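You operate a simulated robot arm through the tools that you are given. There is no shell and no other tool. Be economical: measure what you need, move in short steps, check, and stop when the job is done.

The job below is to be done with a simulated two-armed robot. You get a single attempt, and the scene is never put back.

## Task
Fit the brass washer and silver nut on the M16 stud and tighten the nut.
Fine: run the nut down by hand first, then the red wrench until the ring shows green; stand the wrench back.
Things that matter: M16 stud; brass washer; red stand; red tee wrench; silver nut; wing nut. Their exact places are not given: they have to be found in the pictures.

It is judged by the outcome, as a careful person would: the job done as asked, and still so three seconds after it is handed in. It fails if anything else is knocked over, pushed out of place, dropped, spilled or broken.

## Robot
Two 6-joint arms with two-finger grippers on one trunk, on a base that drives. Base frame: it is fixed to the floor where the robot stands at the start and does not move with it; the origin is under the middle of the robot, x ahead of it, y to its left, z up; the surface under the hand at the start is at about z = 0.857. Units: m, degrees, N and s.
The left shoulder is at the start at [0.07, 0.176, 1.19], the right one opposite. With the tool pointing down near the work surface each hand reaches from about 0.46 to 0.8 m from the robot's upright axis, wherever it stands, measured 20 degrees to its own side. Places, roughly: M16 stud [0.5, -0.1, 0.9]; red stand [0.7, 0, 0.9]. Payload 2.45 kg a hand.
Tool frame (each hand has its own): the origin (TCP) lies between the finger pads and is the grasp point; the fingertips stand 0.026 m ahead of it; z points along the fingers, y is the line along which they close. The gripper opens to 0.096 m. The gripper's body begins 0.069 m behind the TCP.
Orientation is that of the tool frame in the base frame, as a unit quaternion [w, x, y, z]. With the fingers straight down and closing along the base's y, the tool's x points along the base's -x, its y along +y and its z along -z.

## Interface
- The arms move only by the tool arm_command. It takes "left_series", "right_series" or both (then of equal length, played together; a hand with none holds still); each is a list of rows, each a list of 7 numbers: the shift along the base's x, y, z in units of 25 mm (1.0 is 25 mm), then the turn, a rotation vector about the base's x, y, z in units of 5 degrees (1.0 is 5 degrees), then the gripper command, from -1 (fully open) to 1 (shut), values between in proportion. In form: [[x, y, z, wx, wy, wz, fingers], ...]. A call has 1 to 20 rows; each row shifts and turns the commanded pose from where the row before left it. A call with a number of a shift or a turn outside -1 to 1 is refused whole. Rows are played at 5 a second. More than 0.05 m and 8.6 degrees between two rows, or a gripper value outside its range, and nothing of the call is played. A pose out of reach is approached as far as the arm can. The call stops where the force on the tool passes 40 N (or 10 N more than at its start, if that is more) or the arm is blocked; 0.2 s more then pass. The fingers move at their own pace and stop on an object; they squeeze with about 20 N. The grip force told is the motor's: it shows also when the fingers shut on nothing. Time passes only in rows, and 0.2 s behind the last, so rows that do not move let the fingers close. It gives the time, the measured TCP pose, the force on the tool (base axes), the opening and the grip force at its end, in the units of the frame above (readings bear some noise), with the torque about the TCP (base axes, N m) and any sound that the robot's microphone picked up.
- Cameras (640 x 400 px; columns grow to the right, rows downward): "scene" is now at [0.1334, -0.0127, 1.5005]; the picture's right is [-0.17, -0.98, 0.00], its down [-0.65, 0.11, -0.75] and it looks along [0.74, -0.13, -0.66] (base axes); focal length 289 px, centre (320, 200). "left" rides on the left gripper at [0.082, -0.003, -0.098] in its tool frame; the picture's right is [0.04, 1.00, 0.00], its down [-0.73, 0.03, -0.68] and it looks along [-0.68, 0.03, 0.73] (tool axes); focal length 256 px, centre (320, 200). "right" rides on the right gripper at [0.082, 0.003, -0.098] in its tool frame; the picture's right is [-0.04, 1.00, 0.00], its down [-0.73, -0.03, -0.68] and it looks along [-0.68, -0.03, 0.73] (tool axes); focal length 256 px, centre (320, 200).
- snapshot(camera): a new picture of that camera. It takes no simulated time.
- lift_body(by): slides the trunk up (or, below 0, down) by that many m; the arms and the scene camera ride with it, the base frame stays. It gives what a move gives, with no picture.
- drive_base(legs): drives the robot by 1 to 6 legs, each [ahead, left, turn to the left] in m, m and degrees, along the robot's own axes; the way and the turn of a leg run together, so that a leg with both is an arc; at most 1.5 m and 180 degrees a leg. The arms and the cameras ride along, it lands a little off, and it stops where it bumps. It gives what a move gives.
- pan_tilt(pan, tilt): turns the head with the scene camera to pan (to the left, within 86 degrees either way) and tilt (down, from -29 to 69), counted from straight ahead of the robot. It gives what a move gives.
- probe_pixels(camera, pixels): for up to 12 pixels [column, row] of the newest picture of that camera ("zoom" is the newest enlarged one), the place [x, y, z] in the base frame of the surface seen there, good to about 0.002 m. It takes no simulated time.
- enlarge(camera, box): a new picture of the part [left, top, right, bottom] of that camera's present view, enlarged. It takes no simulated time.
- job_done(): hands the job in; it is judged then, once.

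Work in short steps. Measure before you move; look again where a grasp or a placing could have gone wrong, and mend it. You have 80 turns and 58 pictures in all, those below and enlarged ones among them. Open the grippers and draw the arms clear of the work before you hand the job in, unless the task says otherwise; then end with one line.

The tools are called after "Call:" as name(argument=value, ...) on one line, values as JSON. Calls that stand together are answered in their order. arm_command: Moves the arms, as the interface text tells. Its arguments: {"type":"object","properties":{"left_series":{"type":"array","items":{"type":"array","items":{"type":"number"}}},"right_series":{"type":"array","items":{"type":"array","items":{"type":"number"}}}},"required":[]} The other tools are called the same way: lift_body (by) slides the trunk up or down; drive_base (legs) drives the base; pan_tilt (pan, tilt) turns the head that bears the scene camera; snapshot (camera) takes a picture; probe_pixels (camera, pixels) gives the place of the surface under pixels of a picture; enlarge (camera, box) takes an enlarged picture of a part of a camera's view; job_done () hands the job in.

At the start:

```text
time: 0.0
left_tool_pos: [0.6155, 0.1532, 1.2675]
left_ee_rot: [0.0, -0.001, 1.0, 0.0]
left_ft_force: [-0.5, -0.7, -0.2]
left_moment: [-0.01, 0.02, 0.0]
left_finger_gap: 0.096
left_finger_force: 0.1
right_tool_pos: [0.5579, -0.2975, 1.2619]
right_ee_rot: [0.0, 0.0, 1.0, 0.0]
right_ft_force: [0.0, 0.0, 0.0]
right_moment: [0.01, -0.03, -0.01]
right_finger_gap: 0.0963
right_finger_force: 0.0
trunk travel left (down, up): [-0.675, 0.165]
robot x, y, heading: [-0.002, 0.0021, -0.1]
head pan, tilt: [-9.9, 41.5]
```

scene: 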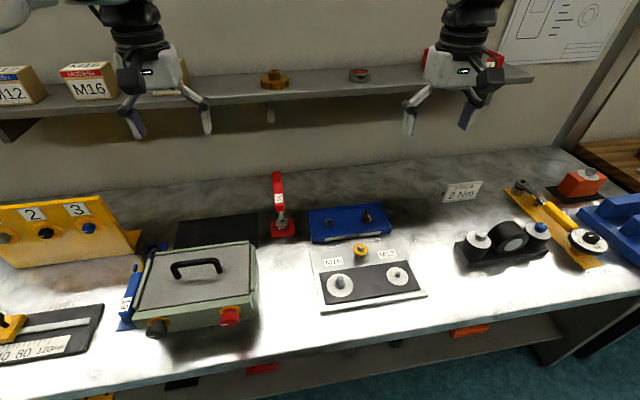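
right: 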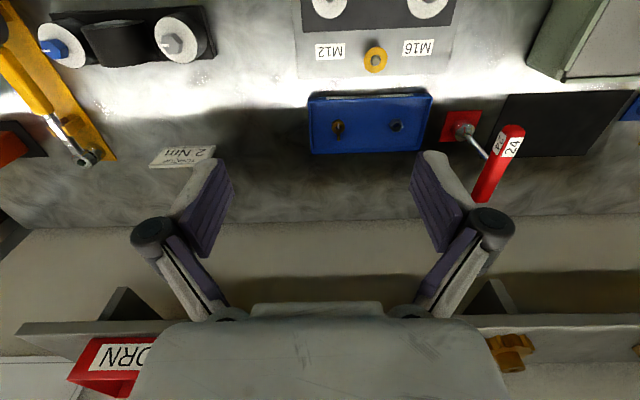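
left: 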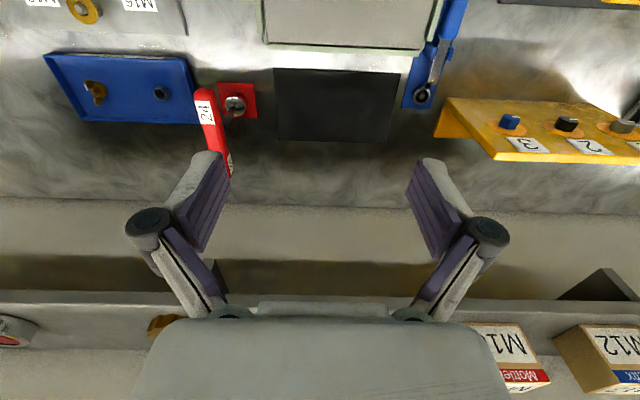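

I'll look closer at the stud plate (about 370,275), the blue tray (350,220) and the red wrench stand (282,210).

Call:
enlarge(camera="scene", box=[250, 160, 450, 320])

Call:
enlarge(camera="right", box=[280, 0, 540, 210])

```text
2.50 times, centred on (350, 240) of scene
```

zoom: 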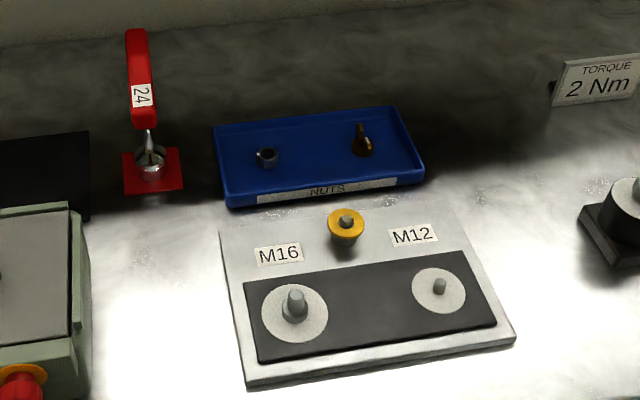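

```text
1.90 times, centred on (410, 105) of right
```

zoom: 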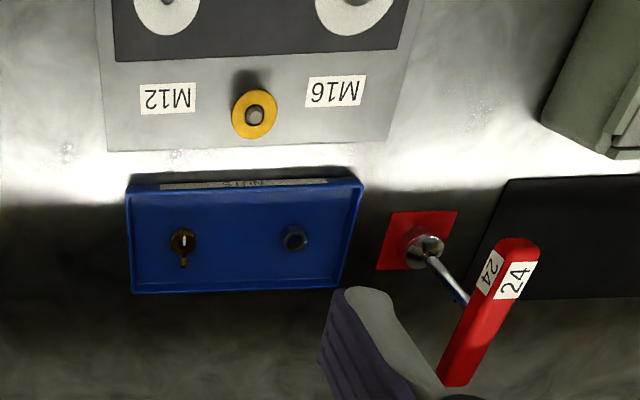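

Now tighter views with probing: the stud/washer peg and the wrench.

Call:
enlarge(camera="scene", box=[315, 235, 415, 305])

```text
5.71 times, centred on (365, 270) of scene
```

zoom: 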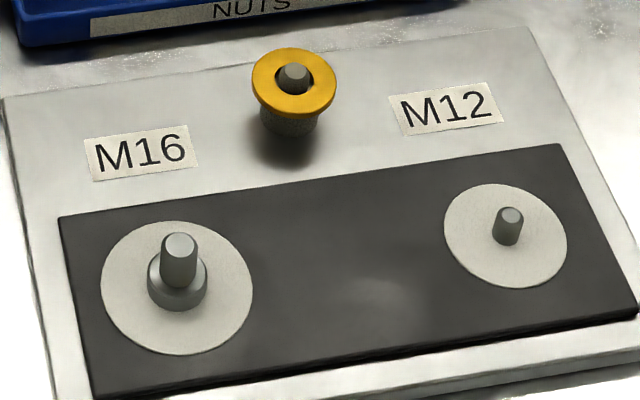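

Probe stud tip (180,243), collar, ring, washer edges, peg.

Call:
probe_pixels(camera="zoom", pixels=[[180, 242], [180, 280], [162, 290], [203, 283], [178, 330], [294, 72], [262, 72], [328, 80], [290, 103], [295, 52], [290, 125], [220, 110]])

Call:
enlarge(camera="scene", box=[310, 195, 400, 250])

```text
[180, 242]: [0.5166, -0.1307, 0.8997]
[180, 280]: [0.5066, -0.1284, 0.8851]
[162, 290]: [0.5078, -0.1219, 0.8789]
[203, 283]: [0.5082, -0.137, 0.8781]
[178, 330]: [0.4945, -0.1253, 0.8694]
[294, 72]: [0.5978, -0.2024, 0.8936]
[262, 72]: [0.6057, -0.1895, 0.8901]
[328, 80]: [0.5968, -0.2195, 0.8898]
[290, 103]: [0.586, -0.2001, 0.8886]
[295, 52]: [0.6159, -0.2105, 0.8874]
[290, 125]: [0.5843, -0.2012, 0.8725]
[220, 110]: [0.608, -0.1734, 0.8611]
```

```text
7.11 times, centred on (355, 222) of scene
```

zoom: 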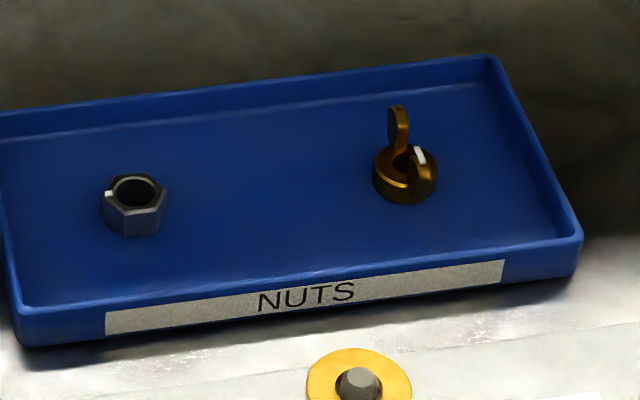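

Probe nut (135,185), nut edges, tray floor and label; then view the wrench.

Call:
probe_pixels(camera="zoom", pixels=[[124, 206], [154, 203], [106, 185], [165, 182], [140, 177], [131, 225], [135, 188], [250, 200], [300, 285], [250, 90], [397, 115], [395, 185]])

Call:
enlarge(camera="scene", box=[245, 160, 325, 250])

Call:
enlarge(camera="left", box=[140, 40, 300, 180])

```text
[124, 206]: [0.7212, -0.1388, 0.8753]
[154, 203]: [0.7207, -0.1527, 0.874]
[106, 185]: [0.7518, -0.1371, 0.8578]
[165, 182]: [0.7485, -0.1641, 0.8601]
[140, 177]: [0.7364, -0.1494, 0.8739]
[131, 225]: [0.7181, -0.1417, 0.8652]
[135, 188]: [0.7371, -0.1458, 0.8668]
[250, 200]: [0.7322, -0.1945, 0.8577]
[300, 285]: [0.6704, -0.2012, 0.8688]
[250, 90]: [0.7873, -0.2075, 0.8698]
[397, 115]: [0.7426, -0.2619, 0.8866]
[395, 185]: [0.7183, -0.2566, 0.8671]
```

```text
4.44 times, centred on (285, 205) of scene
```

zoom: 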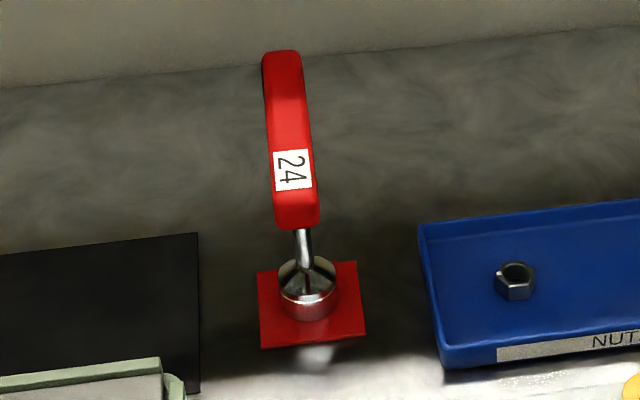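

```text
2.86 times, centred on (220, 110) of left
```

zoom: 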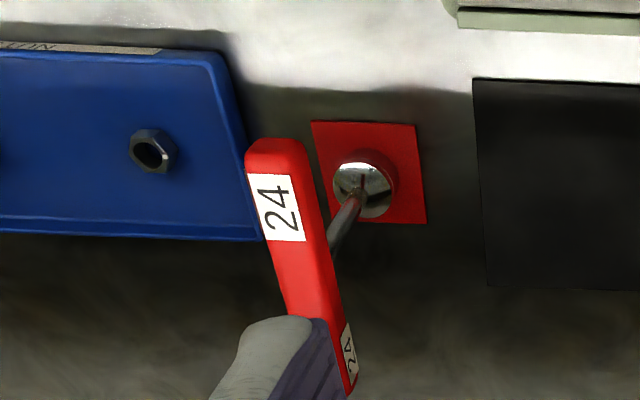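

Probe the wrench in this left zoom: bar ends (275,150), (340,385 ), shaft (350,215), socket, plate.

Call:
probe_pixels(camera="zoom", pixels=[[275, 160], [322, 290], [335, 380], [300, 240], [350, 212], [337, 235], [362, 165], [375, 200], [415, 140], [315, 128], [422, 218], [150, 152]])

Call:
enlarge(camera="scene", box=[255, 165, 315, 245])

```text
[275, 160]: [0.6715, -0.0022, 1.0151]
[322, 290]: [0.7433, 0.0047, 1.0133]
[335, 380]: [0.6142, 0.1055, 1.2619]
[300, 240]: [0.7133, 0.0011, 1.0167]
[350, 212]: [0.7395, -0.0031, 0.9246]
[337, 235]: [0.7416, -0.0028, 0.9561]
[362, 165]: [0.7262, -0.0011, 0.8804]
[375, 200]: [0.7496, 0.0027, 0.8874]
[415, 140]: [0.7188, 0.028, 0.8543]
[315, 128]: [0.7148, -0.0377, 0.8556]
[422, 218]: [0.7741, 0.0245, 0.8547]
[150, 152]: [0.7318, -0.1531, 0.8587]
```

```text
5.00 times, centred on (285, 205) of scene
```

zoom: 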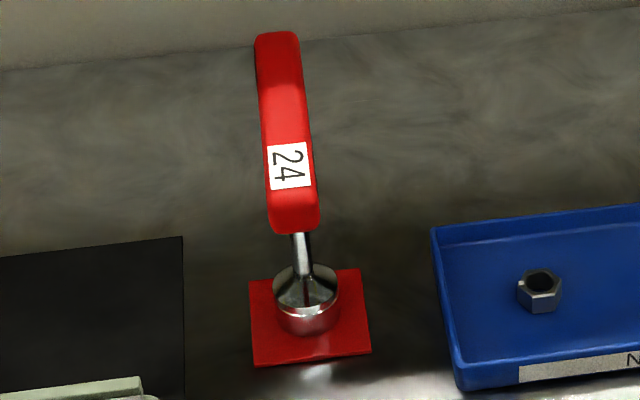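

Washer centre is about (0.601,-0.204,0.889), stud (0.517,-0.130), nut (0.733,-0.149), wrench axis (0.742,-0.002) with bar at z≈1.01. Bring the right hand above the washer for a close look.

Call:
arm_command(right_series=[[0.2, 0.42, -0.9, 0, 0, 0, -1], [0.2, 0.42, -0.9, 0, 0, 0, -1], [0.2, 0.42, -0.9, 0, 0, 0, -1], [0.2, 0.42, -0.9, 0, 0, 0, -1], [0.2, 0.42, -0.9, 0, 0, 0, -1], [0.2, 0.42, -0.9, 0, 0, 0, -1], [0.2, 0.42, -0.9, 0, 0, 0, -1], [0.2, 0.42, -0.9, 0, 0, 0, -1], [0.13, 0.36, -0.9, 0, 0, 0, -1], [0, 0, -0.9, 0, 0, 0, -1], [0, 0, 0, 0, 0, 0, -1]])

Call:
snapshot(camera="right")

```text
time: 2.4
left_tool_pos: [0.616, 0.1532, 1.2681]
left_ee_rot: [0.001, 0.0, 1.0, 0.0]
left_ft_force: [-0.1, 0.2, -0.2]
left_moment: [0.01, 0.01, 0.04]
left_finger_gap: 0.096
left_finger_force: 0.1
right_tool_pos: [0.6011, -0.2043, 1.0378]
right_ee_rot: [0.0, 0.001, 1.0, 0.0]
right_ft_force: [-0.6, -0.7, 0.0]
right_moment: [-0.01, -0.01, -0.01]
right_finger_gap: 0.0959
right_finger_force: 0.1
trunk travel left (down, up): [-0.675, 0.165]
robot x, y, heading: [0.0001, 0.0016, 0.2]
head pan, tilt: [-9.9, 41.5]
```

```text
47 pictures are left
```

right: 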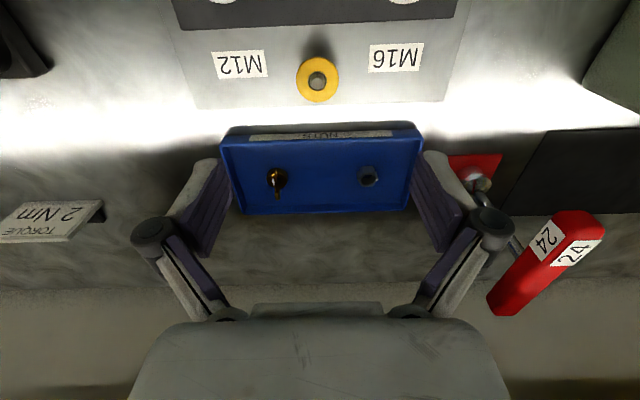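

Enlarge on the washer at (317,80) and nut.

Call:
enlarge(camera="right", box=[282, 50, 362, 110])

Call:
probe_pixels(camera="zoom", pixels=[[280, 165], [280, 320], [200, 240], [360, 240], [280, 375], [280, 105], [150, 240], [415, 240], [310, 370], [250, 370]])

Call:
enlarge(camera="right", box=[340, 150, 400, 200])

```text
6.67 times, centred on (322, 80) of right
```

zoom: 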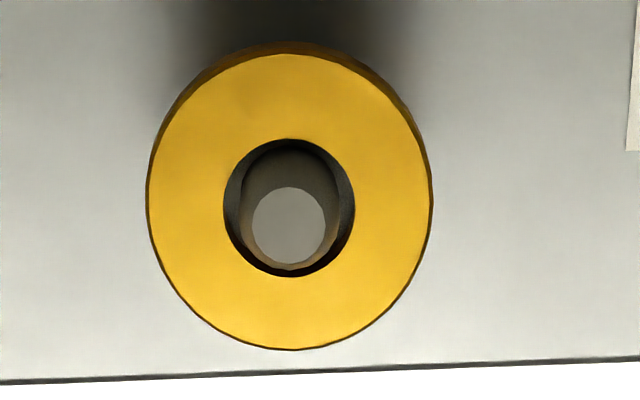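

```text
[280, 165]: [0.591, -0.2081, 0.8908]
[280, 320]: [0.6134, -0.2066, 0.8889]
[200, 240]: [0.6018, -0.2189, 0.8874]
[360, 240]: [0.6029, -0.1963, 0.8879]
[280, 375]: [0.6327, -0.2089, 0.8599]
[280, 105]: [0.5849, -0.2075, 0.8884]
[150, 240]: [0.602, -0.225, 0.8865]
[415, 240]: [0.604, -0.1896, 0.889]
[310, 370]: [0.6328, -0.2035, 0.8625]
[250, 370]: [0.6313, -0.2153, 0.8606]
```

```text
8.00 times, centred on (370, 175) of right
```

zoom: 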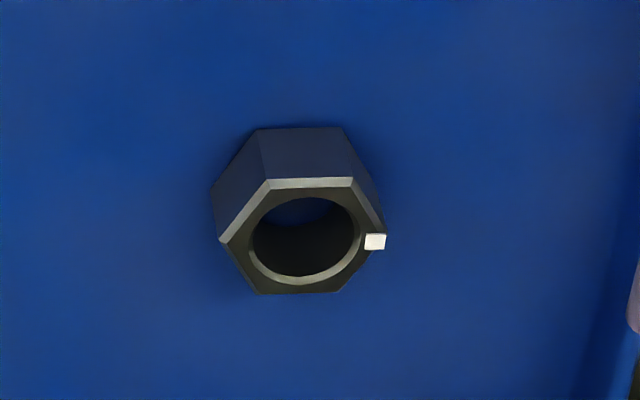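

Washer centre ≈ (0.598,-0.206), top z 0.889, Ø40, hole ~18. The nut has flats facing ±x, so 30° rotated grip works later. Descend to grip the washer by its rim.

Call:
arm_command(right_series=[[-0.12, -0.07, -0.8, 0, 0, 0, -1], [0, 0, -0.9, 0, 0, 0, -1], [0, 0, -0.9, 0, 0, 0, -1], [0, 0, -0.9, 0, 0, 0, -1], [0, 0, -0.9, 0, 0, 0, -0.4], [0, 0, -0.8, 0, 0, 0, -0.2], [0, 0, 0, 0, 0, 0, -0.05], [0, 0, 0, 0, 0, 0, -0.05]])

Call:
snapshot(camera="right")

```text
time: 4.2
left_tool_pos: [0.6162, 0.1534, 1.2684]
left_ee_rot: [0.0, 0.0, 1.0, 0.0]
left_ft_force: [0.7, 0.3, 0.2]
left_moment: [0.01, -0.03, 0.0]
left_finger_gap: 0.096
left_finger_force: 0.1
right_tool_pos: [0.5979, -0.2049, 0.9056]
right_ee_rot: [0.0, 0.001, 1.0, 0.0]
right_ft_force: [-0.1, -0.3, 0.0]
right_moment: [-0.02, 0.04, 0.01]
right_finger_gap: 0.0505
right_finger_force: 0.0
trunk travel left (down, up): [-0.675, 0.165]
robot x, y, heading: [-0.0012, 0.0011, 0.1]
head pan, tilt: [-9.9, 41.5]
```

```text
44 pictures are left
```

right: 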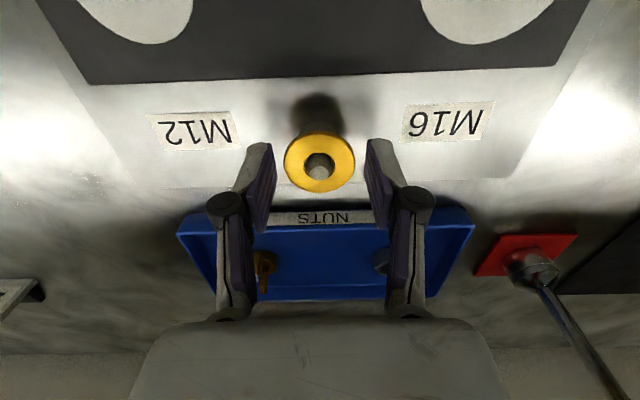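

Washer (320,162) sits centred between the fingers. Close and lift.

Call:
arm_command(right_series=[[0, 0, 0.08, 0, 0, 0, 0.3], [0, 0, 0, 0, 0, 0, 1], [0, 0, 0, 0, 0, 0, 1], [0, 0, 0, 0, 0, 0, 1], [0, 0, 0.5, 0, 0, 0, 1], [0, 0, 0.7, 0, 0, 0, 1], [0, 0, 0.8, 0, 0, 0, 1], [0, 0, 0, 0, 0, 0, 1]])

Call:
snapshot(camera="right")

```text
time: 6.0
left_tool_pos: [0.6165, 0.1533, 1.2677]
left_ee_rot: [0.0, 0.0, 1.0, 0.0]
left_ft_force: [-0.7, 0.0, -0.1]
left_moment: [0.03, 0.01, -0.02]
left_finger_gap: 0.096
left_finger_force: 0.0
right_tool_pos: [0.5986, -0.206, 0.9586]
right_ee_rot: [0.001, 0.0, 1.0, 0.0]
right_ft_force: [0.5, -0.9, 0.4]
right_moment: [-0.05, 0.0, -0.02]
right_finger_gap: 0.0411
right_finger_force: 19.9
trunk travel left (down, up): [-0.675, 0.165]
robot x, y, heading: [0.0011, -0.0027, -0.1]
head pan, tilt: [-9.9, 41.5]
```

```text
43 pictures are left
```

right: 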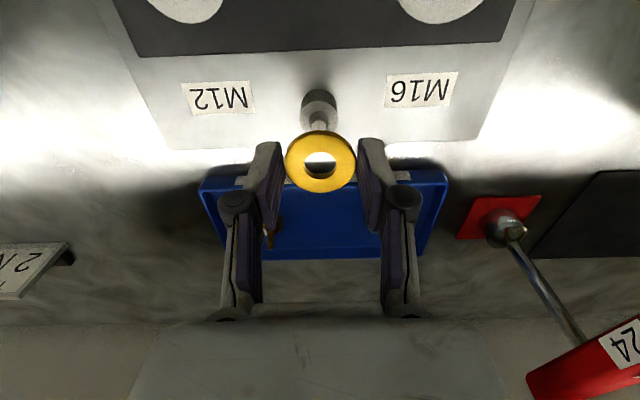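

Washer held. Zoom hard on the M16 stud for its axis.

Call:
enlarge(camera="scene", box=[332, 268, 356, 292])

Call:
probe_pixels(camera="zoom", pixels=[[200, 120], [200, 150], [200, 180], [230, 150], [170, 150], [200, 220], [200, 240], [200, 260], [160, 230], [240, 230], [130, 260], [270, 260]])

```text
16.00 times, centred on (344, 280) of scene
```

zoom: 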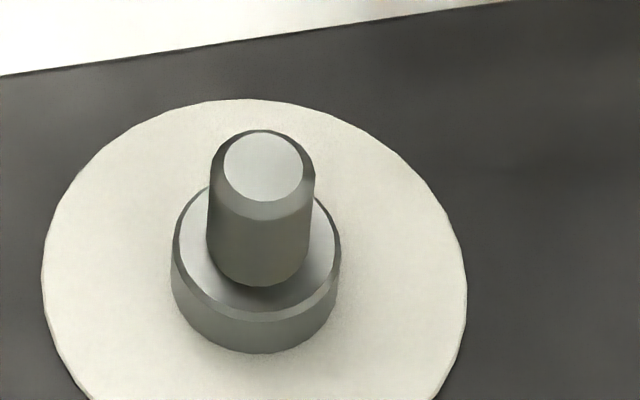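

```text
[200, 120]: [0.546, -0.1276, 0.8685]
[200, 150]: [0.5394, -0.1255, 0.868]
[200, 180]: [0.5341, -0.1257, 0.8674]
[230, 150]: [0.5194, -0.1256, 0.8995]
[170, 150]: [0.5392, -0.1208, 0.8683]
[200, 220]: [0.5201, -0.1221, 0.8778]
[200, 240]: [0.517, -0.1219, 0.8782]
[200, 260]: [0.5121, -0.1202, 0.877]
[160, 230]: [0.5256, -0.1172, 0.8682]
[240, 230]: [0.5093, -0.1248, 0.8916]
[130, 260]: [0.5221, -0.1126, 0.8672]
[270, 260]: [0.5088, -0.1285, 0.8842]
```

Probe the top centre (263,165) and collar top rim points for symmetric averaging.

Call:
probe_pixels(camera="zoom", pixels=[[263, 165], [250, 165], [276, 165], [263, 150], [263, 180], [190, 230], [322, 245], [240, 300], [270, 300], [255, 335], [230, 190], [300, 190]])

```text
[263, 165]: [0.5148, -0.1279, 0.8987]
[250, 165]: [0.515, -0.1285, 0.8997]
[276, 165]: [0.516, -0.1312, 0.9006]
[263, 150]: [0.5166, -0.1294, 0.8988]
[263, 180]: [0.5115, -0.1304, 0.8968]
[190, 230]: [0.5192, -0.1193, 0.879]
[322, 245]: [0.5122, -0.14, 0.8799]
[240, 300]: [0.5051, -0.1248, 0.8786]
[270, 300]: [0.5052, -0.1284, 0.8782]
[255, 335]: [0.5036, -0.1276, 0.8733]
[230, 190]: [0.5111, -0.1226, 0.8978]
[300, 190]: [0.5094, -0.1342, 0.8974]
```

Stud axis ≈ (0.5155,-0.1297), top 0.900, collar top 0.879. Carry the washer over the stud, staying above it.

Call:
arm_command(right_series=[[-0.83, 0.76, 0, 0, 0, 0, 1], [-0.83, 0.76, 0, 0, 0, 0, 1], [-0.83, 0.76, 0, 0, 0, 0, 1], [-0.83, 0.76, 0, 0, 0, 0, 1], [0, 0, -0.5, 0, 0, 0, 1], [0, 0, -0.3, 0, 0, 0, 1], [0, 0, 0, 0, 0, 0, 1]])

Call:
enlarge(camera="right", box=[240, 110, 400, 210])

Call:
probe_pixels(camera="zoom", pixels=[[320, 100], [320, 150], [320, 300], [320, 320], [250, 210], [390, 210], [200, 210], [440, 210], [320, 200], [320, 215], [320, 180], [320, 240]])

Call:
enlarge(camera="scene", box=[315, 250, 375, 300])

```text
time: 7.6
left_tool_pos: [0.6159, 0.1529, 1.2678]
left_ee_rot: [0.0, 0.0, 1.0, 0.0]
left_ft_force: [-0.2, -0.2, -0.3]
left_moment: [0.01, -0.03, -0.01]
left_finger_gap: 0.0963
left_finger_force: 0.0
right_tool_pos: [0.5184, -0.1353, 0.9419]
right_ee_rot: [0.001, 0.01, 1.0, 0.009]
right_ft_force: [0.2, -0.8, -1.2]
right_moment: [0.02, 0.01, -0.01]
right_finger_gap: 0.0414
right_finger_force: 19.7
trunk travel left (down, up): [-0.675, 0.165]
robot x, y, heading: [-0.0018, 0.0022, -0.2]
head pan, tilt: [-9.9, 41.5]
```

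```text
4.00 times, centred on (320, 160) of right
```

zoom: 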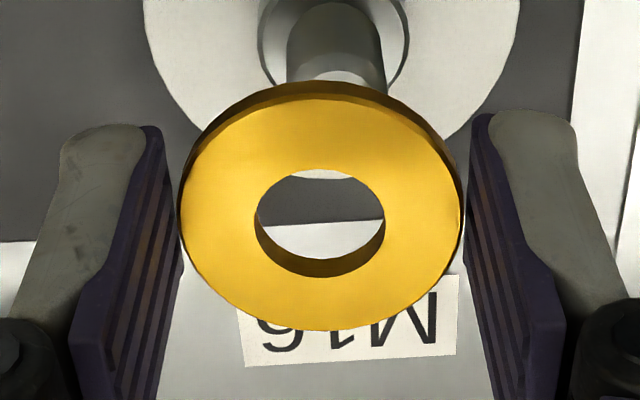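

```text
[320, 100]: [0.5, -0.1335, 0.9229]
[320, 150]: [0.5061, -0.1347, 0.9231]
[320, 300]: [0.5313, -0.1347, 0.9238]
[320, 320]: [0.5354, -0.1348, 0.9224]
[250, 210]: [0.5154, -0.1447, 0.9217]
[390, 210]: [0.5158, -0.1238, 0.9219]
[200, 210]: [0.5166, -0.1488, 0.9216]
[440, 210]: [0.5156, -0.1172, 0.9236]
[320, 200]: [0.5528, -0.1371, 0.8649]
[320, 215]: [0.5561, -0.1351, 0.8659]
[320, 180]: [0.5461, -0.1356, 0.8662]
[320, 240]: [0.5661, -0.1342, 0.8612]
```

```text
8.00 times, centred on (345, 275) of scene
```

zoom: 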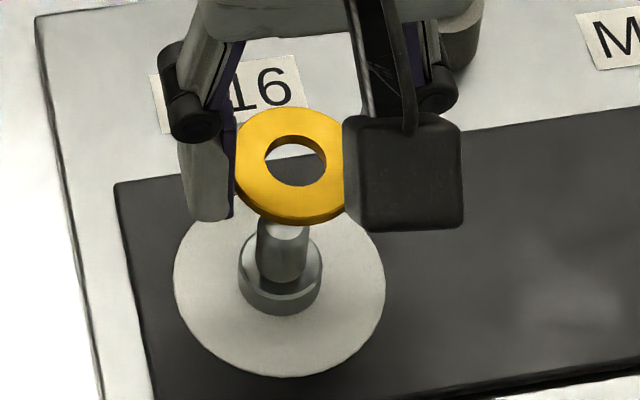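

The hand reads (0.5184,-0.1353,0.9419), short of the command, slightly tilted — maybe lag, maybe reach limit. Idle a moment to tell.

Call:
arm_command(right_series=[[0, 0, 0, 0, 0, 0, 1], [0, 0, 0, 0, 0, 0, 1], [0, 0, 0, 0, 0, 0, 1]])

```text
time: 8.4
left_tool_pos: [0.6163, 0.1547, 1.2672]
left_ee_rot: [-0.001, 0.001, 1.0, 0.0]
left_ft_force: [-0.2, 0.4, 0.1]
left_moment: [-0.03, -0.03, 0.03]
left_finger_gap: 0.0961
left_finger_force: 0.0
right_tool_pos: [0.5174, -0.134, 0.9403]
right_ee_rot: [-0.003, 0.01, 1.0, 0.011]
right_ft_force: [1.0, -0.5, -0.2]
right_moment: [0.0, -0.02, 0.0]
right_finger_gap: 0.0416
right_finger_force: 20.0
trunk travel left (down, up): [-0.675, 0.165]
robot x, y, heading: [-0.0023, 0.0029, -0.2]
head pan, tilt: [-9.9, 41.5]
```

It is a reach limit (too close). Raise a little, back the base off by 0.06 m and 0.06 m left, so the stud falls well within the right hand's range.

Call:
arm_command(right_series=[[0.2, -0.2, 0.9, 0, 0, 0, 1], [0, 0, 0.9, 0, 0, 0, 1], [0, 0, 0, 0, 0, 0, 1]])

Call:
drive_base(legs=[[-0.06, 0.06, 0]])

```text
time: 9.2
left_tool_pos: [0.616, 0.1524, 1.267]
left_ee_rot: [0.0, 0.0, 1.0, 0.001]
left_ft_force: [-0.2, 1.1, -1.0]
left_moment: [-0.01, 0.01, -0.04]
left_finger_gap: 0.0962
left_finger_force: 0.1
right_tool_pos: [0.5184, -0.14, 0.9776]
right_ee_rot: [-0.009, 0.009, 1.0, 0.009]
right_ft_force: [0.9, 0.2, -0.2]
right_moment: [-0.04, 0.01, 0.02]
right_finger_gap: 0.0415
right_finger_force: 19.9
trunk travel left (down, up): [-0.675, 0.165]
robot x, y, heading: [0.0027, 0.0019, -0.1]
head pan, tilt: [-9.9, 41.5]
```

```text
time: 10.3
left_tool_pos: [0.5569, 0.2126, 1.2674]
left_ee_rot: [0.0, 0.001, 1.0, 0.0]
left_ft_force: [-0.3, 0.6, -0.3]
left_moment: [-0.02, 0.03, -0.02]
left_finger_gap: 0.0961
left_finger_force: 0.1
right_tool_pos: [0.4607, -0.0793, 0.9834]
right_ee_rot: [-0.005, 0.01, 1.0, 0.011]
right_ft_force: [0.7, -0.5, -0.5]
right_moment: [0.01, 0.03, -0.01]
right_finger_gap: 0.0415
right_finger_force: 20.0
trunk travel left (down, up): [-0.675, 0.165]
robot x, y, heading: [-0.0572, 0.0619, 0.1]
head pan, tilt: [-9.9, 41.5]
```

Move back over the stud in the better stance.

Call:
arm_command(right_series=[[0.73, -0.67, 0, 0, 0, 0, 1], [0.73, -0.67, 0, 0, 0, 0, 1], [0.73, -0.68, -0.3, 0, 0, 0, 1], [0, 0, -0.7, 0, 0, 0, 1], [0, 0, 0, 0, 0, 0, 1], [0, 0, 0, 0, 0, 0, 1]])

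```text
time: 11.7
left_tool_pos: [0.5544, 0.2125, 1.2672]
left_ee_rot: [0.0, 0.001, 1.0, 0.0]
left_ft_force: [-0.4, -0.4, -0.3]
left_moment: [0.0, 0.01, 0.02]
left_finger_gap: 0.0959
left_finger_force: 0.0
right_tool_pos: [0.5146, -0.1315, 0.957]
right_ee_rot: [-0.004, 0.01, 1.0, 0.011]
right_ft_force: [-0.5, -0.7, -0.2]
right_moment: [0.02, -0.01, 0.01]
right_finger_gap: 0.0412
right_finger_force: 20.3
trunk travel left (down, up): [-0.675, 0.165]
robot x, y, heading: [-0.0616, 0.0594, 0.1]
head pan, tilt: [-9.9, 41.5]
```

Correct the ~1° tilt and position: target TCP (0.5156,-0.130,0.932).

Call:
arm_command(right_series=[[0.04, 0.06, -0.5, -0.25, -0.09, 0.23, 1], [0, 0, -0.4, 0, 0, 0, 1], [0, 0, 0, 0, 0, 0, 1], [0, 0, 0, 0, 0, 0, 1]])

Call:
enlarge(camera="right", box=[240, 110, 400, 210])

Call:
probe_pixels(camera="zoom", pixels=[[320, 100], [320, 150], [320, 300], [320, 320], [250, 210], [390, 210], [200, 210], [440, 210], [320, 60], [320, 75], [340, 50], [300, 50]])

```text
time: 12.7
left_tool_pos: [0.5551, 0.2138, 1.2667]
left_ee_rot: [0.0, -0.001, 1.0, 0.0]
left_ft_force: [-0.2, 0.1, -0.8]
left_moment: [-0.05, -0.01, -0.02]
left_finger_gap: 0.0961
left_finger_force: 0.0
right_tool_pos: [0.5157, -0.1293, 0.9348]
right_ee_rot: [-0.001, -0.001, 1.0, 0.0]
right_ft_force: [0.5, -0.4, 0.0]
right_moment: [-0.01, 0.02, -0.02]
right_finger_gap: 0.0413
right_finger_force: 19.8
trunk travel left (down, up): [-0.675, 0.165]
robot x, y, heading: [-0.0619, 0.0576, 0.0]
head pan, tilt: [-9.9, 41.5]
```

```text
4.00 times, centred on (320, 160) of right
```

zoom: 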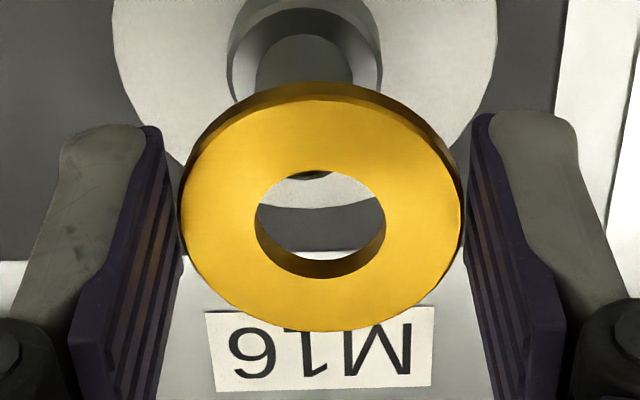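

```text
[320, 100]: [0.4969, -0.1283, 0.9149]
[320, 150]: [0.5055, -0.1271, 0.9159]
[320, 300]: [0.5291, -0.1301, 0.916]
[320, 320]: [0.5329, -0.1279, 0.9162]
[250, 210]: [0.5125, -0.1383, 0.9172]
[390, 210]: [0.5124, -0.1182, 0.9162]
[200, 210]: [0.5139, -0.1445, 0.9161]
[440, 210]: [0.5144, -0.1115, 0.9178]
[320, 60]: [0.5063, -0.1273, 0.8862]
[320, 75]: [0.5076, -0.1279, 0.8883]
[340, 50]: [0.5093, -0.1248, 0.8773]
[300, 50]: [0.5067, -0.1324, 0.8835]
```

In this view the stud centre is at column ~303 vs washer 320, i.e. ≈2.5 mm toward -y. Shift and descend gently.

Call:
arm_command(right_series=[[0, -0.1, 0, 0, 0, 0, 1], [0, 0, -0.3, 0, 0, 0, 1], [0, 0, -0.3, 0, 0, 0, 1], [0, 0, -0.2, 0, 0, 0, 1], [0, 0, -0.2, 0, 0, 0, 1], [0, 0, -0.2, 0, 0, 0, 1], [0, 0, 0, 0, 0, 0, 1]])

Call:
enlarge(camera="right", box=[240, 110, 400, 210])

```text
time: 14.3
left_tool_pos: [0.5559, 0.2125, 1.2667]
left_ee_rot: [0.0, 0.0, 1.0, 0.0]
left_ft_force: [0.1, 0.1, 0.1]
left_moment: [0.02, 0.0, 0.02]
left_finger_gap: 0.0959
left_finger_force: 0.2
right_tool_pos: [0.515, -0.1319, 0.9055]
right_ee_rot: [-0.001, -0.001, 1.0, 0.0]
right_ft_force: [-0.8, -0.8, -0.1]
right_moment: [0.01, -0.01, 0.03]
right_finger_gap: 0.0416
right_finger_force: 20.1
trunk travel left (down, up): [-0.675, 0.165]
robot x, y, heading: [-0.0587, 0.0618, -0.2]
head pan, tilt: [-9.9, 41.5]
```

```text
4.00 times, centred on (320, 160) of right
```

zoom: 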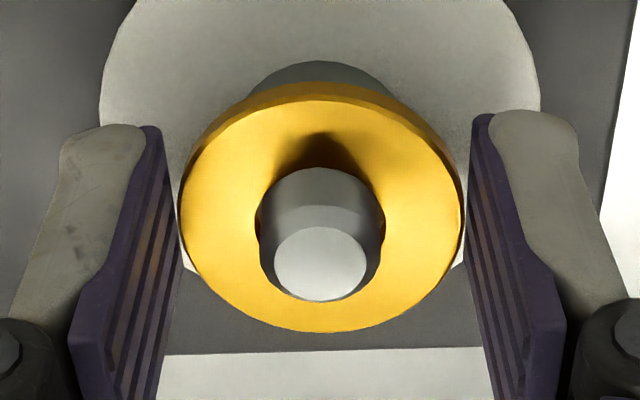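

The washer is around the stud with no contact force. Lower another ~4.5 mm, release, withdraw upward.

Call:
arm_command(right_series=[[0, 0, -0.1, 0, 0, 0, 1], [0, 0, -0.08, 0, 0, 0, 1], [0, 0, 0, 0, 0, 0, 0], [0, 0, 0, 0, 0, 0, -0.3], [0, 0, 0, 0, 0, 0, -0.3], [0, 0, 0.8, 0, 0, 0, -0.3], [0, 0, 0.9, 0, 0, 0, -0.3], [0, 0, 0.9, 0, 0, 0, -0.3], [0, 0, 0.9, 0, 0, 0, -0.3]])

Call:
enlarge(camera="scene", box=[300, 220, 480, 330])

```text
time: 16.3
left_tool_pos: [0.5547, 0.2126, 1.2669]
left_ee_rot: [0.0, 0.0, 1.0, 0.0]
left_ft_force: [-0.1, -0.3, 0.4]
left_moment: [-0.02, -0.02, -0.01]
left_finger_gap: 0.0959
left_finger_force: 0.1
right_tool_pos: [0.5151, -0.1324, 0.9893]
right_ee_rot: [0.0, 0.0, 1.0, 0.0]
right_ft_force: [0.6, 0.3, 0.1]
right_moment: [-0.01, 0.0, 0.0]
right_finger_gap: 0.0624
right_finger_force: 0.0
trunk travel left (down, up): [-0.675, 0.165]
robot x, y, heading: [-0.0599, 0.0573, -0.1]
head pan, tilt: [-9.9, 41.5]
```

```text
3.56 times, centred on (390, 275) of scene
```

zoom: 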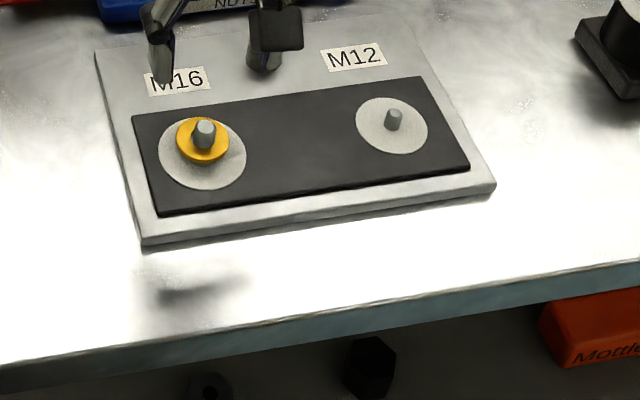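

Washer seated on the stud. Drive 3 cm forward so both nut and stud are reachable, then go above the nut with a +30° yaw.

Call:
drive_base(legs=[[0.03, 0, 0]])

Call:
arm_command(right_series=[[0.9, -0.08, 0, 0, 0, 0.75, -0.3], [0.9, -0.08, 0, 0, 0, 0.75, -0.3], [0.9, -0.08, 0, 0, 0, 0.75, -0.3], [0.9, -0.08, 0, 0, 0, 0.75, -0.3], [0.9, -0.08, 0, 0, 0, 0.75, -0.3], [0.9, -0.08, 0, 0, 0, 0.75, -0.3], [0.9, -0.08, 0, 0, 0, 0.75, -0.3], [0.9, -0.08, 0, 0, 0, 0.75, -0.3], [0.3, -0.04, -0.5, 0, 0, 0.2, -0.3], [0, 0, 0, 0, 0, 0, -0.3], [0, 0, 0, 0, 0, 0, -0.3]])

Call:
enlarge(camera="right", box=[230, 40, 410, 170])

Call:
probe_pixels(camera="zoom", pixels=[[320, 100], [320, 150], [320, 200], [320, 250], [320, 300], [250, 200], [390, 200], [280, 220], [360, 220]])

```text
time: 17.1
left_tool_pos: [0.5794, 0.2121, 1.2707]
left_ee_rot: [0.003, 0.0, 1.0, 0.0]
left_ft_force: [-0.6, -0.5, 0.8]
left_moment: [-0.01, -0.12, 0.03]
left_finger_gap: 0.0961
left_finger_force: 0.0
right_tool_pos: [0.5422, -0.1304, 0.9918]
right_ee_rot: [0.002, -0.001, 1.0, 0.0]
right_ft_force: [-0.9, 0.5, 0.5]
right_moment: [0.0, -0.06, 0.03]
right_finger_gap: 0.0625
right_finger_force: 0.1
trunk travel left (down, up): [-0.675, 0.165]
robot x, y, heading: [-0.0318, 0.0564, -0.1]
head pan, tilt: [-9.9, 41.5]
```

```text
time: 19.5
left_tool_pos: [0.5861, 0.2128, 1.2662]
left_ee_rot: [0.0, 0.001, 1.0, 0.0]
left_ft_force: [1.0, -0.1, -0.8]
left_moment: [0.0, 0.04, 0.0]
left_finger_gap: 0.0958
left_finger_force: 0.1
right_tool_pos: [0.7268, -0.1497, 0.9746]
right_ee_rot: [-0.001, -0.268, 0.963, -0.001]
right_ft_force: [-0.4, 0.9, -0.5]
right_moment: [0.04, 0.04, 0.0]
right_finger_gap: 0.0624
right_finger_force: 0.1
right hand out of reach, approached as far as the arm can: row 9
trunk travel left (down, up): [-0.675, 0.165]
robot x, y, heading: [-0.0298, 0.0589, -0.0]
head pan, tilt: [-9.9, 41.5]
```

```text
3.08 times, centred on (320, 105) of right
```

zoom: 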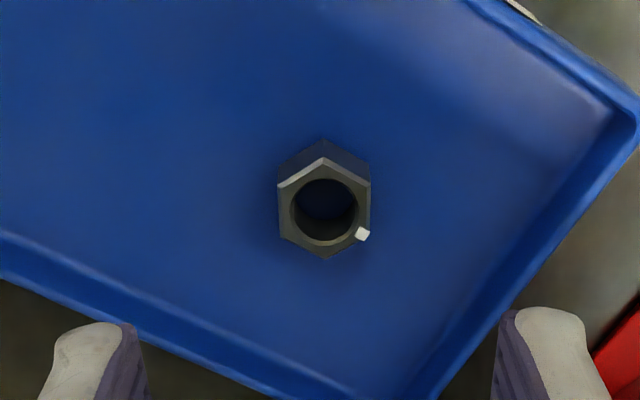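

```text
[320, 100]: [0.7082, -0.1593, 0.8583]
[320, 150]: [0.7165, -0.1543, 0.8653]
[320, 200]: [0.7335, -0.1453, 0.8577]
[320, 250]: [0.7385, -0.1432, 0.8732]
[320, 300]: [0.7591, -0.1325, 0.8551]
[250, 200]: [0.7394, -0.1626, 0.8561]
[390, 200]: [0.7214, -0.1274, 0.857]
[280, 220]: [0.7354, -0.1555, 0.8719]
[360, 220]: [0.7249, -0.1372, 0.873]
```

Reach limit hit; drive 3 cm further forward. Nut centre ≈ (0.728,-0.148), flats aligned with the fingers at this yaw.

Call:
drive_base(legs=[[0.03, 0, 0]])

Call:
arm_command(right_series=[[-0.9, 0.07, 0, 0, 0, -0.1, -0.3], [-0.25, 0, -0.8, 0, 0, 0, -0.3], [0, 0, -0.8, 0, 0, 0, -0.3], [0, 0, 0, 0, 0, 0, -0.3], [0, 0, 0, 0, 0, 0, -0.3]])

Call:
enlarge(camera="right", box=[230, 80, 410, 200])

Call:
probe_pixels(camera="zoom", pixels=[[320, 100], [320, 120], [320, 240], [320, 250], [260, 170], [380, 170], [270, 200], [370, 200]])

```text
time: 20.4
left_tool_pos: [0.6099, 0.213, 1.2711]
left_ee_rot: [0.004, 0.0, 1.0, 0.0]
left_ft_force: [-0.3, 0.0, 0.7]
left_moment: [0.0, -0.05, -0.01]
left_finger_gap: 0.0961
left_finger_force: 0.1
right_tool_pos: [0.7522, -0.1502, 0.9796]
right_ee_rot: [0.001, -0.267, 0.964, -0.001]
right_ft_force: [-1.3, -0.1, 0.6]
right_moment: [0.01, -0.07, -0.04]
right_finger_gap: 0.0624
right_finger_force: 0.0
trunk travel left (down, up): [-0.675, 0.165]
robot x, y, heading: [0.0021, 0.0619, 0.0]
head pan, tilt: [-9.9, 41.5]
```

```text
time: 21.6
left_tool_pos: [0.6144, 0.2117, 1.2687]
left_ee_rot: [0.0, 0.001, 1.0, 0.0]
left_ft_force: [-0.1, 0.5, -0.3]
left_moment: [0.02, 0.03, 0.01]
left_finger_gap: 0.096
left_finger_force: 0.0
right_tool_pos: [0.7279, -0.1471, 0.9369]
right_ee_rot: [0.0, -0.264, 0.965, 0.0]
right_ft_force: [0.1, 0.9, 0.5]
right_moment: [0.02, 0.0, -0.02]
right_finger_gap: 0.0623
right_finger_force: 0.1
trunk travel left (down, up): [-0.675, 0.165]
robot x, y, heading: [-0.001, 0.0579, 0.1]
head pan, tilt: [-9.9, 41.5]
```

```text
3.33 times, centred on (320, 140) of right
```

zoom: 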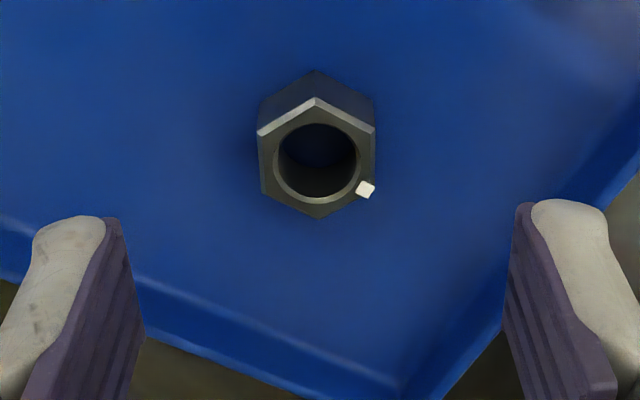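

```text
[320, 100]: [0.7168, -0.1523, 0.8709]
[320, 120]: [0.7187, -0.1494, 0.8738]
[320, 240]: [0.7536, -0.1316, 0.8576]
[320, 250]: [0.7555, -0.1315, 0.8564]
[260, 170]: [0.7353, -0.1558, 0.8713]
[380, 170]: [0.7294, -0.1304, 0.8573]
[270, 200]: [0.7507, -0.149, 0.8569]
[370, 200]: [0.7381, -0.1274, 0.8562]
```

Nut centred between fingers (columns 258–376). Descend to TCP 0.889, close, lift.

Call:
arm_command(right_series=[[-0.02, 0, -0.8, 0, 0, 0, -0.3], [0, 0, -0.7, 0, 0, 0, -0.3], [0, 0, -0.42, 0, 0, 0, -0.3], [0, 0, 0, 0, 0, 0, -0.3], [0, 0, 0, 0, 0, 0, 0.3], [0, 0, 0, 0, 0, 0, 1], [0, 0, 0, 0, 0, 0, 1], [0, 0, 0, 0, 0, 0, 1]])

Call:
snapshot(camera="right")

```text
time: 23.4
left_tool_pos: [0.6154, 0.2119, 1.2689]
left_ee_rot: [0.002, 0.0, 1.0, 0.0]
left_ft_force: [-0.1, -0.3, 0.0]
left_moment: [0.02, -0.01, 0.03]
left_finger_gap: 0.0961
left_finger_force: 0.2
right_tool_pos: [0.7268, -0.1479, 0.8875]
right_ee_rot: [0.0, -0.263, 0.965, 0.0]
right_ft_force: [-0.6, 0.6, 0.6]
right_moment: [-0.04, -0.01, 0.01]
right_finger_gap: 0.0234
right_finger_force: 20.2
trunk travel left (down, up): [-0.675, 0.165]
robot x, y, heading: [0.0003, 0.0588, 0.3]
head pan, tilt: [-9.9, 41.5]
```

```text
34 pictures are left
```

right: 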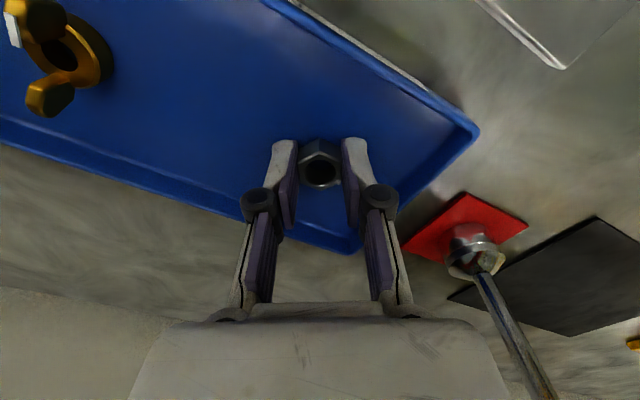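

Nut gripped (23.4 mm). Lift 7 cm and carry above the stud at TCP (0.515,-0.132).

Call:
arm_command(right_series=[[0, 0, 0.6, 0, 0, 0, 1], [0, 0, 0.9, 0, 0, 0, 1], [0, 0, 0.9, 0, 0, 0, 1], [-0.94, 0.07, 0.3, 0, 0, 0, 1], [-0.94, 0.07, 0, 0, 0, 0, 1], [-0.94, 0.07, 0, 0, 0, 0, 1], [-0.94, 0.07, 0, 0, 0, 0, 1], [-0.94, 0.07, 0, 0, 0, 0, 1], [-0.94, 0.07, 0, 0, 0, 0, 1], [-0.94, 0.07, 0, 0, 0, 0, 1], [-0.94, 0.07, 0, 0, 0, 0, 1], [-0.94, 0.07, 0, 0, 0, 0, 1], [0, 0, 0, 0, 0, 0, 1], [0, 0, 0, 0, 0, 0, 1]])

Call:
snapshot(camera="right")

```text
time: 26.4
left_tool_pos: [0.6141, 0.2129, 1.2676]
left_ee_rot: [0.001, 0.0, 1.0, 0.0]
left_ft_force: [-0.4, 0.0, 0.0]
left_moment: [-0.01, -0.01, -0.02]
left_finger_gap: 0.0959
left_finger_force: 0.0
right_tool_pos: [0.5162, -0.1304, 0.9538]
right_ee_rot: [0.0, -0.263, 0.965, 0.001]
right_ft_force: [-0.2, -0.1, -0.4]
right_moment: [0.03, 0.02, 0.01]
right_finger_gap: 0.0235
right_finger_force: 19.8
trunk travel left (down, up): [-0.675, 0.165]
robot x, y, heading: [-0.0008, 0.0623, 0.3]
head pan, tilt: [-9.9, 41.5]
```

```text
33 pictures are left
```

right: 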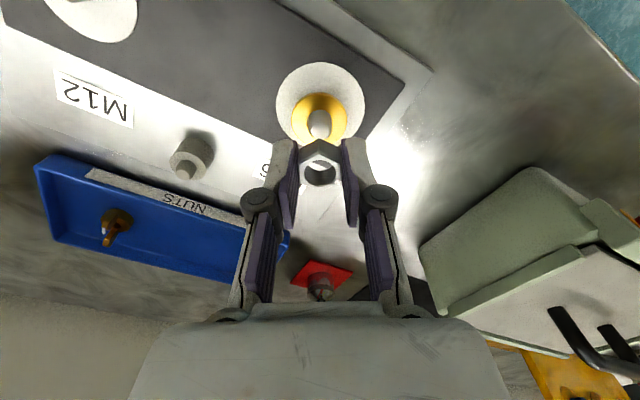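

Rotate yaw +60° more above the stud (for clockwise room) and correct position to (0.515,-0.132).

Call:
arm_command(right_series=[[-0.04, -0.06, 0, 0, 0, 1, 1], [0, 0, 0, 0, 0, 1, 1], [0, 0, 0, 0, 0, 1, 1], [0, 0, 0, 0, 0, 1, 1], [0, 0, 0, 0, 0, 1, 1], [0, 0, 0, 0, 0, 1, 1], [0, 0, 0, 0, 0, 1, 1], [0, 0, 0, 0, 0, 1, 1], [0, 0, 0, 0, 0, 1, 1], [0, 0, 0, 0, 0, 1, 1], [0, 0, 0, 0, 0, 1, 1], [0, 0, 0, 0, 0, 1, 1], [0, 0, 0, 0, 0, 1, 1], [0, 0, 0, 0, 0, 1, 1], [0, 0, 0, 0, 0, 1, 1], [0, 0, 0, 0, 0, 1, 1], [0, 0, 0, 0, 0, 1, 1], [0, 0, 0, 0, 0, 1, 1], [0, 0, 0, 0, 0, 0, 1]])

Call:
snapshot(camera="right")

```text
time: 30.4
left_tool_pos: [0.6157, 0.2139, 1.2675]
left_ee_rot: [0.001, 0.0, 1.0, 0.0]
left_ft_force: [0.0, -1.1, 0.8]
left_moment: [0.01, -0.01, 0.04]
left_finger_gap: 0.0959
left_finger_force: 0.0
right_tool_pos: [0.5146, -0.1325, 0.9559]
right_ee_rot: [0.001, 0.869, -0.495, 0.0]
right_ft_force: [0.8, -0.9, -0.2]
right_moment: [0.0, 0.0, 0.0]
right_finger_gap: 0.0234
right_finger_force: 20.3
trunk travel left (down, up): [-0.675, 0.165]
robot x, y, heading: [-0.0018, 0.0585, 0.0]
head pan, tilt: [-9.9, 41.5]
```

```text
32 pictures are left
```

right: 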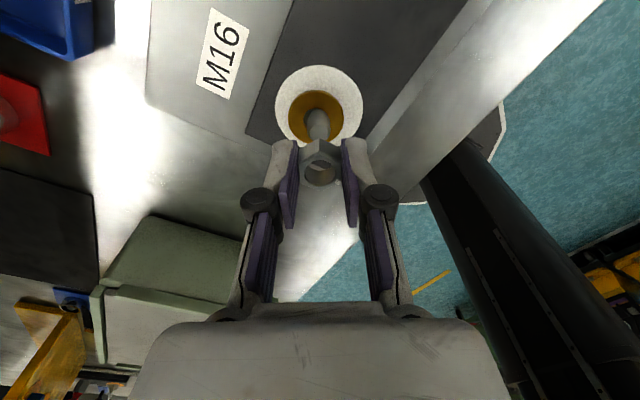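

Yaw 120° reached. Zoom to check nut/stud alignment.

Call:
enlarge(camera="right", box=[260, 60, 380, 190])

Call:
probe_pixels(camera="zoom", pixels=[[300, 180], [300, 140], [240, 100], [380, 100], [200, 130], [430, 130]])

```text
3.08 times, centred on (320, 125) of right
```

zoom: 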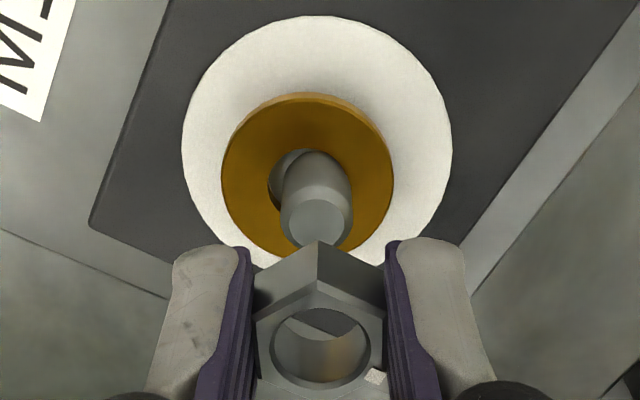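

```text
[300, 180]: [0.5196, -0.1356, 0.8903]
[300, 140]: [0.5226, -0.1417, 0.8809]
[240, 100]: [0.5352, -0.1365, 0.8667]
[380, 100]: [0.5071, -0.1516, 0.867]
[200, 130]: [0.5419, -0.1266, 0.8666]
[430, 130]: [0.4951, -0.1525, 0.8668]
```

Nut hole is ~1.4 mm off along tool x and ~0.9 mm along y; shift to TCP ≈(0.516,-0.133) and descend until the nut just meets the stud top (TCP ≈0.9295).

Call:
arm_command(right_series=[[0.05, -0.02, -0.4, 0, 0, 0, 1], [0, 0, -0.4, 0, 0, 0, 1], [0, 0, -0.15, 0, 0, 0, 1], [0, 0, -0.08, 0, 0, 0, 1], [0, 0, -0.05, 0, 0, 0, 1], [0, 0, 0, 0, 0, 0, 1]])

Call:
enlarge(camera="scene", box=[325, 200, 425, 270])

```text
time: 31.8
left_tool_pos: [0.6146, 0.2129, 1.2688]
left_ee_rot: [0.001, 0.0, 1.0, 0.0]
left_ft_force: [-0.8, 0.2, 0.7]
left_moment: [0.01, -0.01, 0.02]
left_finger_gap: 0.096
left_finger_force: 0.1
right_tool_pos: [0.5155, -0.1327, 0.9288]
right_ee_rot: [0.0, 0.868, -0.496, 0.0]
right_ft_force: [0.0, 0.5, -0.3]
right_moment: [-0.04, -0.01, -0.01]
right_finger_gap: 0.0235
right_finger_force: 20.2
trunk travel left (down, up): [-0.675, 0.165]
robot x, y, heading: [-0.0007, 0.0589, 0.1]
head pan, tilt: [-9.9, 41.5]
```

```text
5.71 times, centred on (375, 235) of scene
```

zoom: 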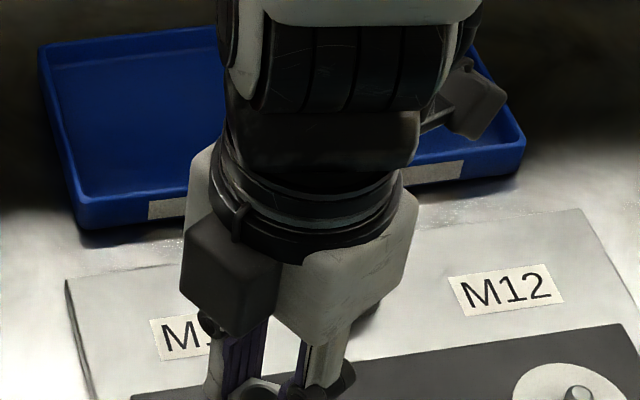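

No contact force yet. Lower another 3 mm in 1 mm steps.

Call:
arm_command(right_series=[[0, 0, -0.04, 0, 0, 0, 1], [0, 0, -0.04, 0, 0, 0, 1], [0, 0, -0.04, 0, 0, 0, 1], [0, 0, 0, 0, 0, 0, 1]])

Call:
enlarge(camera="right", box=[260, 80, 380, 190])

```text
time: 32.8
left_tool_pos: [0.6152, 0.2135, 1.2689]
left_ee_rot: [0.001, 0.0, 1.0, 0.0]
left_ft_force: [-0.2, 1.1, 0.0]
left_moment: [-0.03, -0.01, 0.0]
left_finger_gap: 0.0962
left_finger_force: 0.0
right_tool_pos: [0.5158, -0.1326, 0.9252]
right_ee_rot: [0.0, 0.868, -0.496, -0.001]
right_ft_force: [0.6, 0.6, 0.2]
right_moment: [0.02, 0.02, 0.02]
right_finger_gap: 0.0235
right_finger_force: 20.0
trunk travel left (down, up): [-0.675, 0.165]
robot x, y, heading: [0.0022, 0.0614, 0.1]
head pan, tilt: [-9.9, 41.5]
```

```text
3.64 times, centred on (320, 135) of right
```

zoom: 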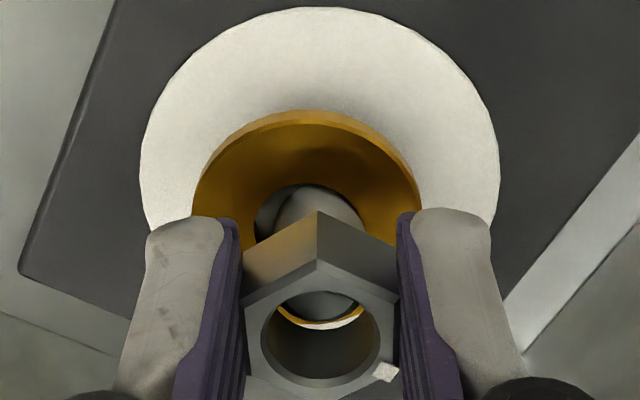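

Laterally aligned; still no contact. Lower 3 mm more.

Call:
arm_command(right_series=[[0, 0, -0.04, 0, 0, 0, 1], [0, 0, -0.04, 0, 0, 0, 1], [0, 0, -0.04, 0, 0, 0, 1], [0, 0, 0, 0, 0, 0, 1]])

```text
time: 33.8
left_tool_pos: [0.6146, 0.2129, 1.2688]
left_ee_rot: [0.001, 0.0, 1.0, 0.0]
left_ft_force: [0.1, 0.6, 0.0]
left_moment: [0.02, 0.03, -0.01]
left_finger_gap: 0.0957
left_finger_force: 0.1
right_tool_pos: [0.5163, -0.1336, 0.9229]
right_ee_rot: [0.0, 0.868, -0.496, 0.0]
right_ft_force: [0.4, 0.9, -0.3]
right_moment: [0.01, 0.0, 0.0]
right_finger_gap: 0.0237
right_finger_force: 20.0
trunk travel left (down, up): [-0.675, 0.165]
robot x, y, heading: [0.0002, 0.0585, -0.2]
head pan, tilt: [-9.9, 41.5]
```

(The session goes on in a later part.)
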